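You operate a simulated robot arm through the tools that you are given. There is no shell and no other tool. Be economical: measure what you need, move in short steps, check, and stop when the job is done.

The job below is to be done with a simulated robot arm. You get a single attempt, and the scene is never put back.

JOB
Fetch the blue cup and set it on the top of the purple mat.
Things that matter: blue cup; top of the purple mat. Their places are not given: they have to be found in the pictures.

It is judged by the outcome, as a careful person would: the job done as asked, and still so three seconds after it is handed in. It fails if anything else is knocked over, pushed out of place, dropped, spilled or broken.

ROBOT AND FRAMES
A 6-joint arm with a two-finger parallel gripper, fixed in place. Base frame: the origin is at the foot of the arm, x ahead of it, y to its left, z up; the work surface is at about z = 0. Units: mm, degrees, N and s.
With the tool pointing down near the work surface it reaches from about 180 to 460 mm from the base axis. Its first joint turns from -70.0 to 70.0 degrees. Payload 1.9 kg.
The tool frame sits at the grasp point between the pads (the TCP): z along the fingers, y along the line on which they close. The tips reach 23 mm beyond it. The gripper opens to 94 mm. The fingers are 38 mm wide and 10 mm thick; the gripper's body (54 by 96 mm) begins 39 mm behind the TCP.
Orientation is that of the tool frame in the base frame, as a unit quaternion [w, x, y, z]. With the fingers straight down and closing along the base's y, the tool's x points along the base's -x, its y along +y and its z along -z.

CONTROLS
- The arm moves only by the tool apply_moves. Its argument "rows" is text: rows parted by semicolons, each of 7 numbers parted by spaces: the shift along the tool's x, y, z in m, then the turn, a rotation vector about the tool's x, y, z in degrees, then the opening in per cent of the stroke, from 0 (shut) to 100 (fully open). In form: x y z ax ay az fingers; .... A call has 1 to 8 rows; each row shifts and turns the commanded pose from where the row before left it, along the tool's axes as they then stand. A row lasts 0.2 s, in which the tool goes at most 50 mm and 8.6 degrees; a call with a longer step from one row to the next is refused whole, and so is a gripper value outside its range. A pose out of reach is approached as far as the arm can. The call stops where the force on the tool passes 40 N (or 10 N more than at its start, if that is more) or the arm is blocked; 0.2 s more then pass. The fingers move at their own pace (about 108 mm/s each) and stop on an object; they squeeze with about 41 N. The grip force told is the motor's: it shows also when the fingers shut on nothing. Time passes only in rows, and 0.2 s behind the last, so rows that do not move let the fingers close. It gives the time, the measured TCP pose, the force on the tool (base axes), the opening and the grip force at its end, in the units of the frame above (readings bear some noise).
- Cameras (640 x 400 px; columns grow to the right, rows downward): "scene" is fixed at [60.6, 316.9, 419.8]; the picture's right is [-0.71, -0.70, 0.00], its down [-0.42, 0.43, -0.80] and it looks along [0.56, -0.57, -0.60] (base axes); focal length 275 px, centre (320, 200). "wrist" rides on the gripper at [86, 16, -74] in the tool frame; the picture's right is [-0.18, 0.98, 0.00], its down [-0.58, -0.11, -0.81] and it looks along [-0.79, -0.15, 0.59] (tool axes); focal length 243 px, centre (320, 200).
- grab_frame(camera): a new picture of that camera. The clock stands still meanwhile.
- locate(camera, pixels): there is no depth. For up to 12 entries [column, row, z] of the newest picture of that camera ("zoom" is the newest enlarged one), the place [x, y] in the base frame at which the ray of that pixel passes the height z, good to about 3 mm. The clock stands still meanwhile.
- zoom(camera, box): a new picture of the part [left, top, right, bottom] of that camera's present view, enlarged. The clock stands still meanwhile.
- close_job(): hands the job in; it is judged then, once.

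Go step by step. Measure first, check grasps and placings, and put right what went wrong. The budget is 60 turns and 26 pictures, counting those below and the enlarged ones. Unless the task says otherwise, let go and move clear before handing in, and close with one line.

The tools are called as name(argument=value, ...) on one line, values as JSON. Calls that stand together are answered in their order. apply_moves: Moves the arm, as the interface text tells. Its arguments: {"type":"object","properties":{"rows":{"type":"string"}},"required":["rows"]} The other tools are called the same way: grab_frame (camera) takes a picture; locate (camera, pixels) gives the place at which the rays of pixels pass given heights; zoom (camera, box) takes an enlarged picture of a part of a camera's view; close_job () hands the job in.

At the start:

```text
time: 0.0
position: [261.9, -135.2, 254.8]
ee_rot: [0.0, 0.001, 1.0, 0.001]
ft_force: [0.8, 1.2, 0.6]
width: 93.7
grip_force: 0.1
```

scene: 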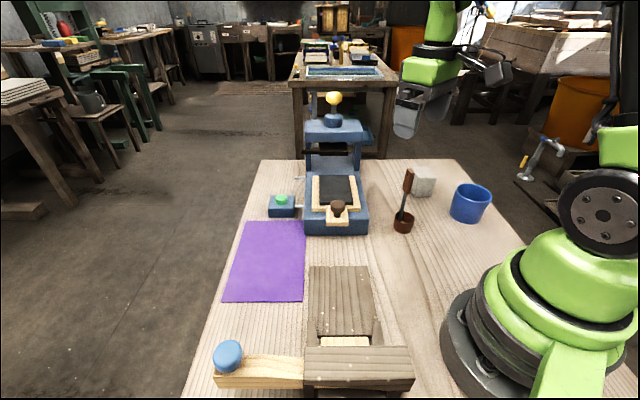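
wrist: 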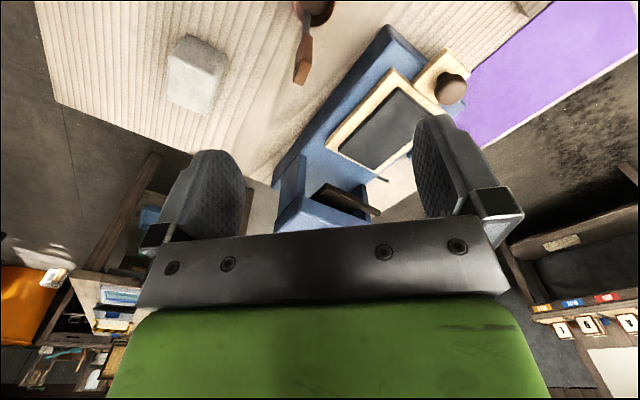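

The scene picture shows the blue cup around (470,203) and the purple mat around (266,261). I'll zoom in on the cup and measure both.

zoom(camera="scene", box=[380, 150, 540, 250])

locate(camera="scene", pixels=[[245, 221, 0], [306, 221, 0], [303, 301, 0], [223, 301, 0], [467, 222, 0], [451, 213, 0], [483, 217, 0], [404, 231, 0], [424, 195, 0], [305, 235, 0], [368, 233, 0], [281, 217, 0]])

```text
4.00 times, centred on (460, 200) of scene
```

zoom: 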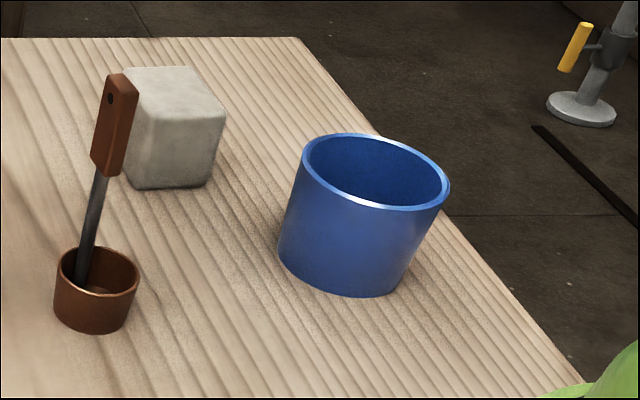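

```text
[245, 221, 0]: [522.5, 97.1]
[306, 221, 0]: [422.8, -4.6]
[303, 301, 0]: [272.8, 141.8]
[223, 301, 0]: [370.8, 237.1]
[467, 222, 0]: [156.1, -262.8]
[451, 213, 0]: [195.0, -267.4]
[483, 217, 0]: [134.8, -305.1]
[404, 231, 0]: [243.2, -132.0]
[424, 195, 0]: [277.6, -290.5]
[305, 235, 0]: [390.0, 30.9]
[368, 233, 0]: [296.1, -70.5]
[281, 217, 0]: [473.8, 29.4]
```

The zoom shows the rim spanning (301,165)–(449,190), with its front near (385,210) and the base front near (350,296). I'll solve for height by testing the rim at several z values.

locate(camera="zoom", pixels=[[301, 160, 60], [449, 188, 60], [340, 134, 60], [395, 210, 60], [301, 160, 75], [449, 188, 75], [340, 134, 75], [395, 210, 75], [279, 250, 0], [401, 282, 0], [345, 296, 0], [310, 283, 0]])

```text
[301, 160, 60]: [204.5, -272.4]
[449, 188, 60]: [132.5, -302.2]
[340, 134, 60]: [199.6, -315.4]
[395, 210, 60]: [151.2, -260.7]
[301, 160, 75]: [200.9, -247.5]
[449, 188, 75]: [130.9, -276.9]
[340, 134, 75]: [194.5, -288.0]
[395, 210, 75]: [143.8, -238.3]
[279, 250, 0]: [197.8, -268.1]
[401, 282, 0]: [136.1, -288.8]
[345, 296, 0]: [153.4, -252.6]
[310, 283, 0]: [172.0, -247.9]
```

The cup is about 75 mm across and 62 mm tall, centred near (170,-285), so it fits the 94 mm opening. I'll move above it at the current height, then check with pictures.

apply_moves(rows="0.023 -0.0375 0 0 0 0 100; 0.023 -0.0375 0 0 0 0 100; 0.023 -0.0375 0 0 0 0 100; 0.023 -0.0375 0 0 0 0 100; 0 0 0 0 0 0 100; 0 0 0 0 0 0 100")

grab_frame(camera="wrist")

grab_frame(camera="scene")

```text
time: 1.4
position: [172.5, -284.9, 252.7]
ee_rot: [0.0, -0.001, 1.0, -0.001]
ft_force: [-0.8, -0.1, -0.2]
width: 93.7
grip_force: 0.1
```

```text
22 pictures are left
```

wrist: 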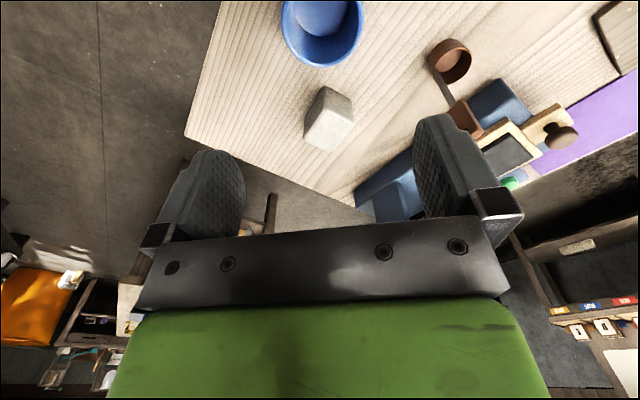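

```text
21 pictures are left
```

scene: 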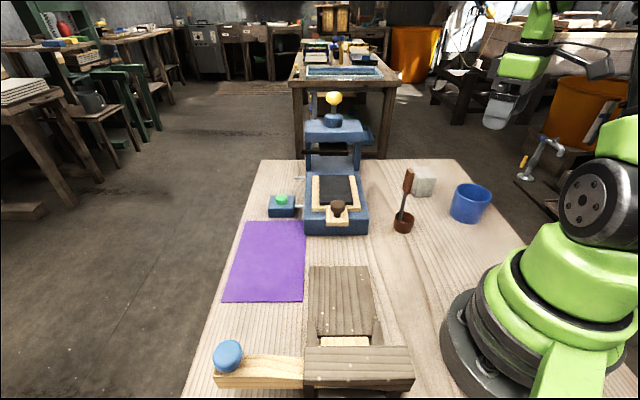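

The wrist view shows the cup near (322,30), with its rim's far edge at (320,67) and sides at (281,20) and (363,15). I'll cross-check the cup centre using these and the rim height.

locate(camera="wrist", pixels=[[281, 15, 62], [363, 12, 62], [320, 68, 62], [305, 130, 0], [328, 86, 50], [353, 130, 0], [450, 60, 40]])

zoom(camera="wrist", box=[240, 0, 400, 100])

```text
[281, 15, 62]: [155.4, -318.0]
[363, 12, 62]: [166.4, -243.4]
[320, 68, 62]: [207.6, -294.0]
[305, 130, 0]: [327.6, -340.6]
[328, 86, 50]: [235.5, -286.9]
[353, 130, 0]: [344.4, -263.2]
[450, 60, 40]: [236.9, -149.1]
```

```text
4.00 times, centred on (320, 50) of wrist
```

zoom: 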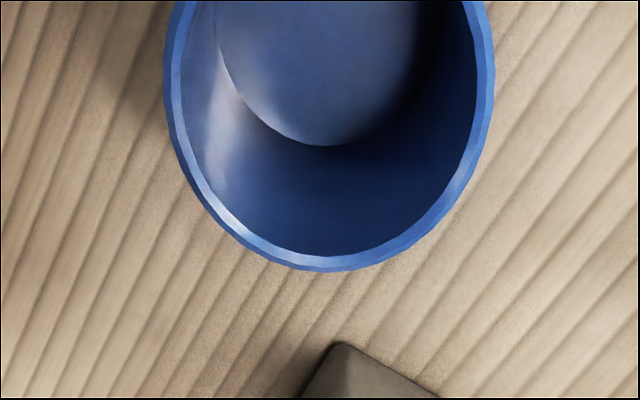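

Both views agree on a cup centre near (170,-282.5), with the grey block's nearest corner at about (235,-287), clear of the fingers. I'll descend to just above the rim and check.

apply_moves(rows="0.0025 0.0024 0.04 0 0 0 100; 0 0 0.04 0 0 0 100; 0 0 0.04 0 0 0 100; 0 0 0.035 0 0 0 100; 0 0 0 0 0 0 100; 0 0 0 0 0 0 100")

grab_frame(camera="wrist")

zoom(camera="scene", box=[380, 110, 580, 235])

```text
time: 2.8
position: [169.7, -283.0, 102.1]
ee_rot: [0.001, -0.001, 1.0, 0.0]
ft_force: [-0.8, -0.4, 0.2]
width: 94.1
grip_force: 0.1
```

```text
19 pictures are left
```

wrist: 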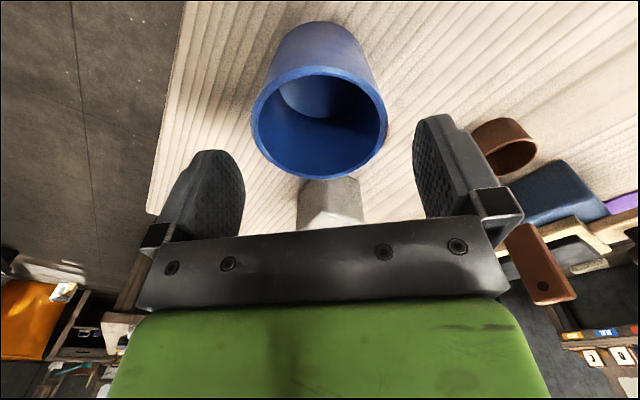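

```text
3.20 times, centred on (480, 172) of scene
```

zoom: 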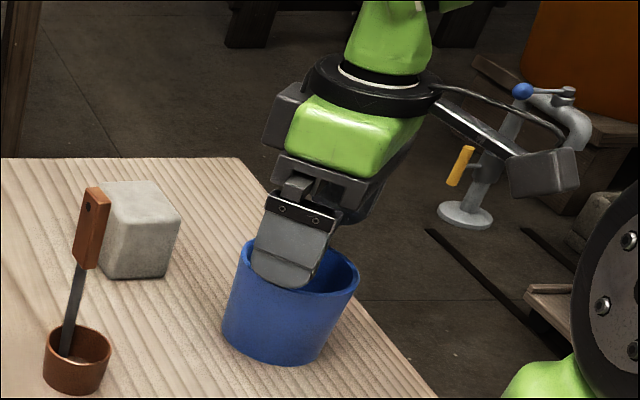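

At z=102 the cup rim spans (251,118)–(388,120) in the wrist view, with its bottom at (320,181). I'll recompute the centre from this closer view.

locate(camera="wrist", pixels=[[251, 115, 62], [388, 120, 62], [317, 181, 62], [317, 67, 62], [251, 115, 66], [388, 120, 66], [317, 181, 66], [317, 67, 66], [275, 60, 0], [366, 55, 0]])

```text
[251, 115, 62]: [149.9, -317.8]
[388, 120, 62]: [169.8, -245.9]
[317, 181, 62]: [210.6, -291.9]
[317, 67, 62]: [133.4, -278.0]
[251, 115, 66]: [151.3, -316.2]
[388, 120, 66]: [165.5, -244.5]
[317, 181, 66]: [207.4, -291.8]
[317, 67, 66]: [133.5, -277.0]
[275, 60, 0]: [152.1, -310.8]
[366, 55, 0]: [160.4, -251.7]
```

The centre comes out near (171,-283), matching the TCP, and the rim is about 76 mm across. I'll descend to z≈38 and close the fingers.

apply_moves(rows="-0.001 0 0.022 0 0 0 100; 0 0 0.022 0 0 0 100; 0 0 0.018 0 0 0 100; 0 0 0 0 0 0 100; 0 0 0 0 0 0 100")

```text
time: 4.0
position: [168.9, -283.2, 38.5]
ee_rot: [0.0, 0.0, 1.0, 0.0]
ft_force: [0.7, 1.0, -0.4]
width: 94.0
grip_force: 0.1
```

The tool reached z=38.5 with no contact force, so I'll close on the cup.

apply_moves(rows="0 0 0 0 0 0 60; 0 0 0 0 0 0 40; 0 0 0 0 0 0 40; 0 0 0 0 0 0 40")

zoom(camera="scene", box=[380, 130, 580, 255])

```text
time: 5.0
position: [168.6, -283.8, 38.7]
ee_rot: [0.001, 0.0, 1.0, 0.0]
ft_force: [-0.1, 0.5, -0.3]
width: 73.5
grip_force: 40.5
```

```text
3.20 times, centred on (480, 192) of scene
```

zoom: 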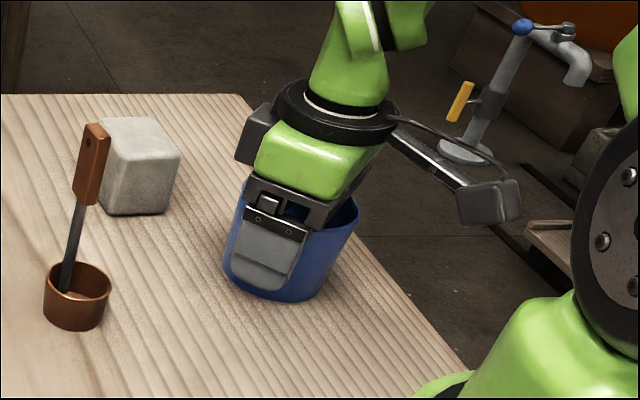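

The fingers stopped at 73.5 mm with 40 N, so the cup is held. I'll lift it straight up.

apply_moves(rows="0 0 -0.015 0 0 0 40; 0 0 -0.03 0 0 0 40; 0 0 -0.04 0 0 0 40; 0 0 -0.045 0 0 0 40; 0 0 -0.045 0 0 0 40; 0 0 -0.045 0 0 0 40; 0 0 0 0 0 0 40")

grab_frame(camera="scene")

zoom(camera="scene", box=[190, 180, 430, 400])

```text
time: 6.6
position: [169.1, -283.5, 258.1]
ee_rot: [-0.001, 0.0, 1.0, 0.0]
ft_force: [-0.2, 0.2, -1.4]
width: 73.2
grip_force: 41.2
```

```text
16 pictures are left
```

scene: 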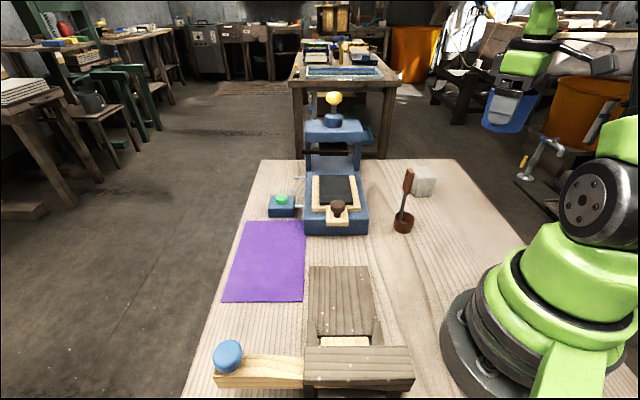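

```text
1.82 times, centred on (310, 290) of scene
```

zoom: 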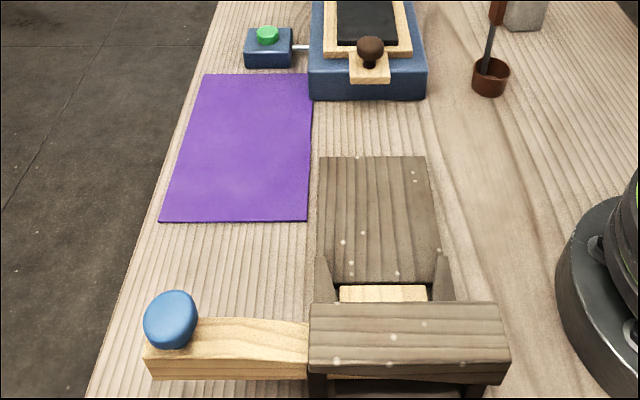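

The cup is held, with its bottom at about z=220, and the mat lies flat with corners at zoom (205,73), (312,73), (307,221) and (160,221). I'll swing over close to the base, away from the press column and its knob.

apply_moves(rows="-0.005 0.028 0 0 0 0 40; -0.005 0.028 0 0 0 0 40; -0.005 0.028 0 0 0 0 40; -0.006 0.029 0 0 0 0 40; -0.013 0.04 0 0 0 0 40; -0.013 0.04 0 0 0 0 40; -0.014 0.04 0 0 0 0 40; 0 0 0 0 0 0 40")

```text
time: 8.4
position: [228.6, -48.4, 258.4]
ee_rot: [0.0, 0.0, 1.0, 0.0]
ft_force: [0.0, -0.2, -1.7]
width: 73.5
grip_force: 40.9
```

The tool is at (229,-48,258) and still holding the cup. I'll continue towards the mat.

apply_moves(rows="-0.010 0.036 0 0 0 0 40; -0.010 0.036 0 0 0 0 40; -0.011 0.036 0 0 0 0 40; -0.035 0.025 0 0 0 0 40; -0.035 0.025 0 0 0 0 40; -0.035 0.004 0 0 0 0 40; -0.032 0.004 0 0 0 0 40; 0 0 0 0 0 0 40")

grab_frame(camera="wrist")

grab_frame(camera="scene")

```text
time: 10.2
position: [399.5, 118.5, 259.6]
ee_rot: [-0.001, 0.0, 1.0, 0.0]
ft_force: [0.9, 0.2, -1.3]
width: 73.1
grip_force: 40.7
```

```text
14 pictures are left
```

wrist: 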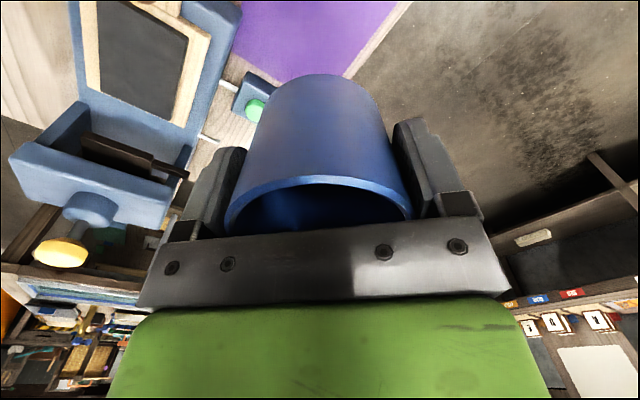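

```text
13 pictures are left
```

scene: 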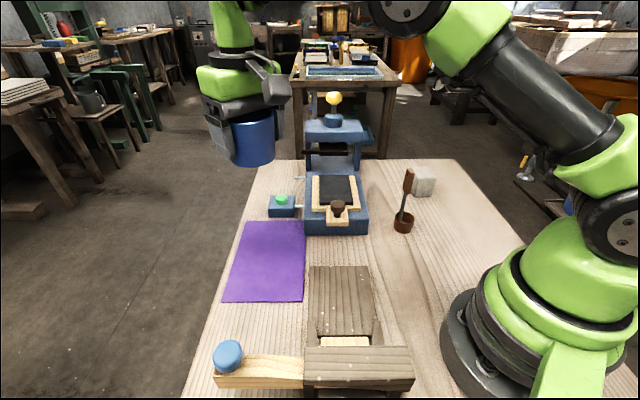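

The cup is above the mat centre. The wooden box stands along the mat's base-side edge, so I'll turn the tool 45° to line up the fingers and the camera bracket with the mat.

apply_moves(rows="0 0 0 0 0 7.5 40; 0 0 0 0 0 7.5 40; 0 0 0 0 0 7.5 40; 0 0 0 0 0 7.5 40; 0 0 0 0 0 7.5 40; 0 0 0 0 0 7.5 40; 0 0.009 0 0 0 0 40; 0 0 0 0 0 0 40")

grab_frame(camera="wrist")

grab_frame(camera="scene")

```text
time: 12.0
position: [403.9, 124.0, 258.9]
ee_rot: [0.0, 0.383, 0.924, 0.0]
ft_force: [-0.2, 0.3, -1.7]
width: 73.2
grip_force: 40.9
```

```text
12 pictures are left
```

wrist: 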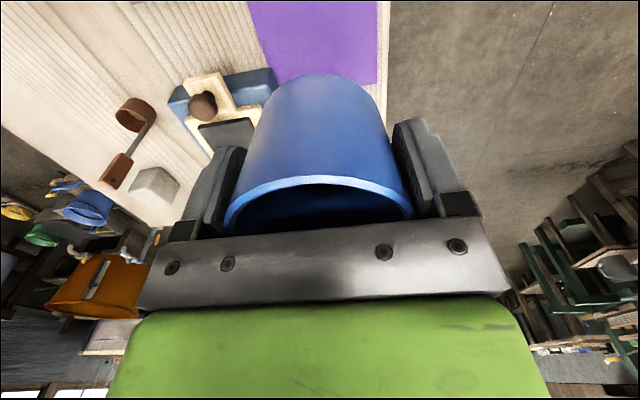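

```text
11 pictures are left
```

scene: 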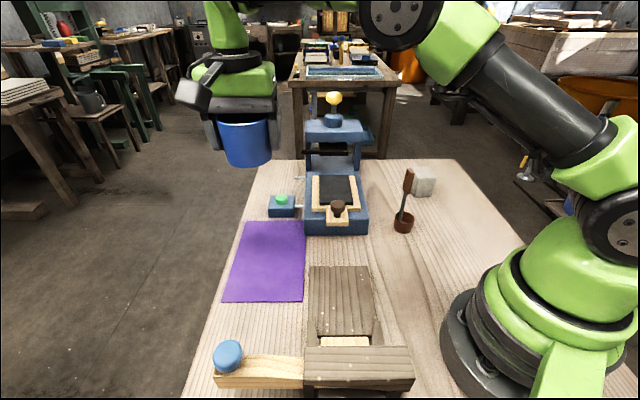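

The fingers are now lined up with the mat, and the cup is over its middle. I'll lower to about 7 mm above the mat.

apply_moves(rows="0 0 0.04 0 0 0 40; 0 0 0.04 0 0 0 40; 0 0 0.04 0 0 0 40; 0 0 0.035 0 0 0 40; 0 0 0.03 0 0 0 40; 0 0 0.025 0 0 0 40; 0 0 0 0 0 0 40; 0 0 0 0 0 0 40")

grab_frame(camera="scene")

```text
time: 13.8
position: [403.7, 121.4, 51.3]
ee_rot: [0.0, 0.382, 0.924, 0.0]
ft_force: [0.3, -0.1, -1.8]
width: 72.8
grip_force: 41.1
```

```text
10 pictures are left
```

scene: 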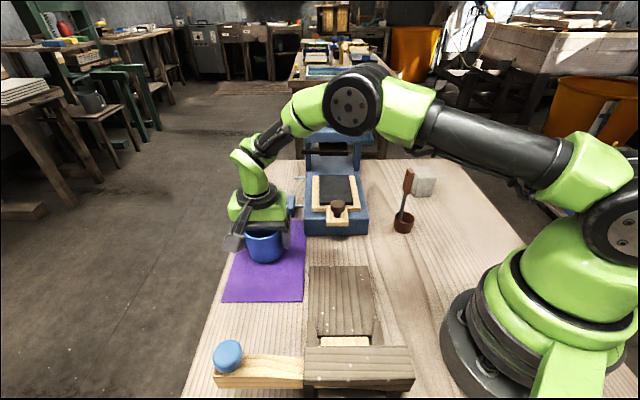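

The cup is about 12 mm above the mat and well inside its edges. I'll lower it slowly to contact.

apply_moves(rows="0 0 0.004 0 0 0 40; 0 0 0.003 0 0 0 40; 0 0 0.002 0 0 0 40; 0 0 0.001 0 0 0 40; 0 0 0 0 0 0 40; 0 0 0 0 0 0 40")

```text
time: 15.2
position: [405.9, 121.5, 39.6]
ee_rot: [0.001, 0.382, 0.924, 0.001]
ft_force: [3.4, 2.9, 22.8]
width: 72.0
grip_force: 41.6
```

The tool force is up to 23 N at z=39.6, so the cup is resting on the mat. I'll ease off slightly and then open the fingers.

apply_moves(rows="0 0 -0.001 0 0 0 40; 0 0 0 0 0 0 40; 0 0 0 0 0 0 85; 0 0 0 0 0 0 100; 0 0 0 0 0 0 100; 0 0 0 0 0 0 100")

zoom(camera="scene", box=[190, 170, 390, 295])

```text
time: 16.6
position: [405.6, 121.4, 40.4]
ee_rot: [0.001, 0.383, 0.924, -0.001]
ft_force: [0.1, -0.8, 0.7]
width: 94.0
grip_force: 0.1
```

```text
3.20 times, centred on (290, 232) of scene
```

zoom: 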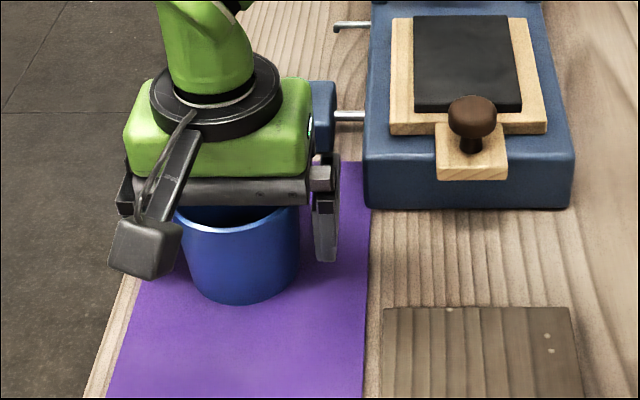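

The fingers are fully open and clear of the cup, which stands upright on the mat. I'll raise the arm straight up.

apply_moves(rows="0 0 -0.015 0 0 0 100; 0 0 -0.03 0 0 0 100; 0 0 -0.04 0 0 0 100; 0 0 -0.04 0 0 0 100; 0 0 -0.04 0 0 0 100; 0 0 -0.04 0 0 0 100; 0 0 0 0 0 0 100; 0 0 0 0 0 0 100")

grab_frame(camera="scene")

```text
time: 18.4
position: [402.6, 121.5, 245.4]
ee_rot: [0.0, 0.383, 0.924, 0.0]
ft_force: [0.8, -0.2, 0.8]
width: 94.1
grip_force: 0.0
```

```text
8 pictures are left
```

scene: 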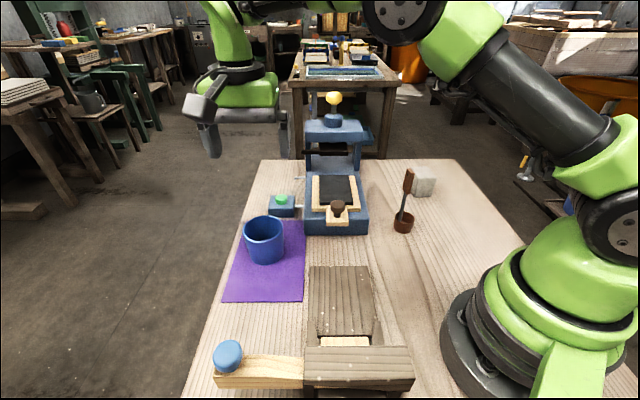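

The cup stands upright on the mat with its base around (266,252), inside the mat's edges. The other objects are where they were and the arm is clear, so I'm handing in.

close_job()

```text
The job is handed in.
```

The blue cup is standing upright on the purple mat, the arm is clear of it, and nothing else appears to have moved.
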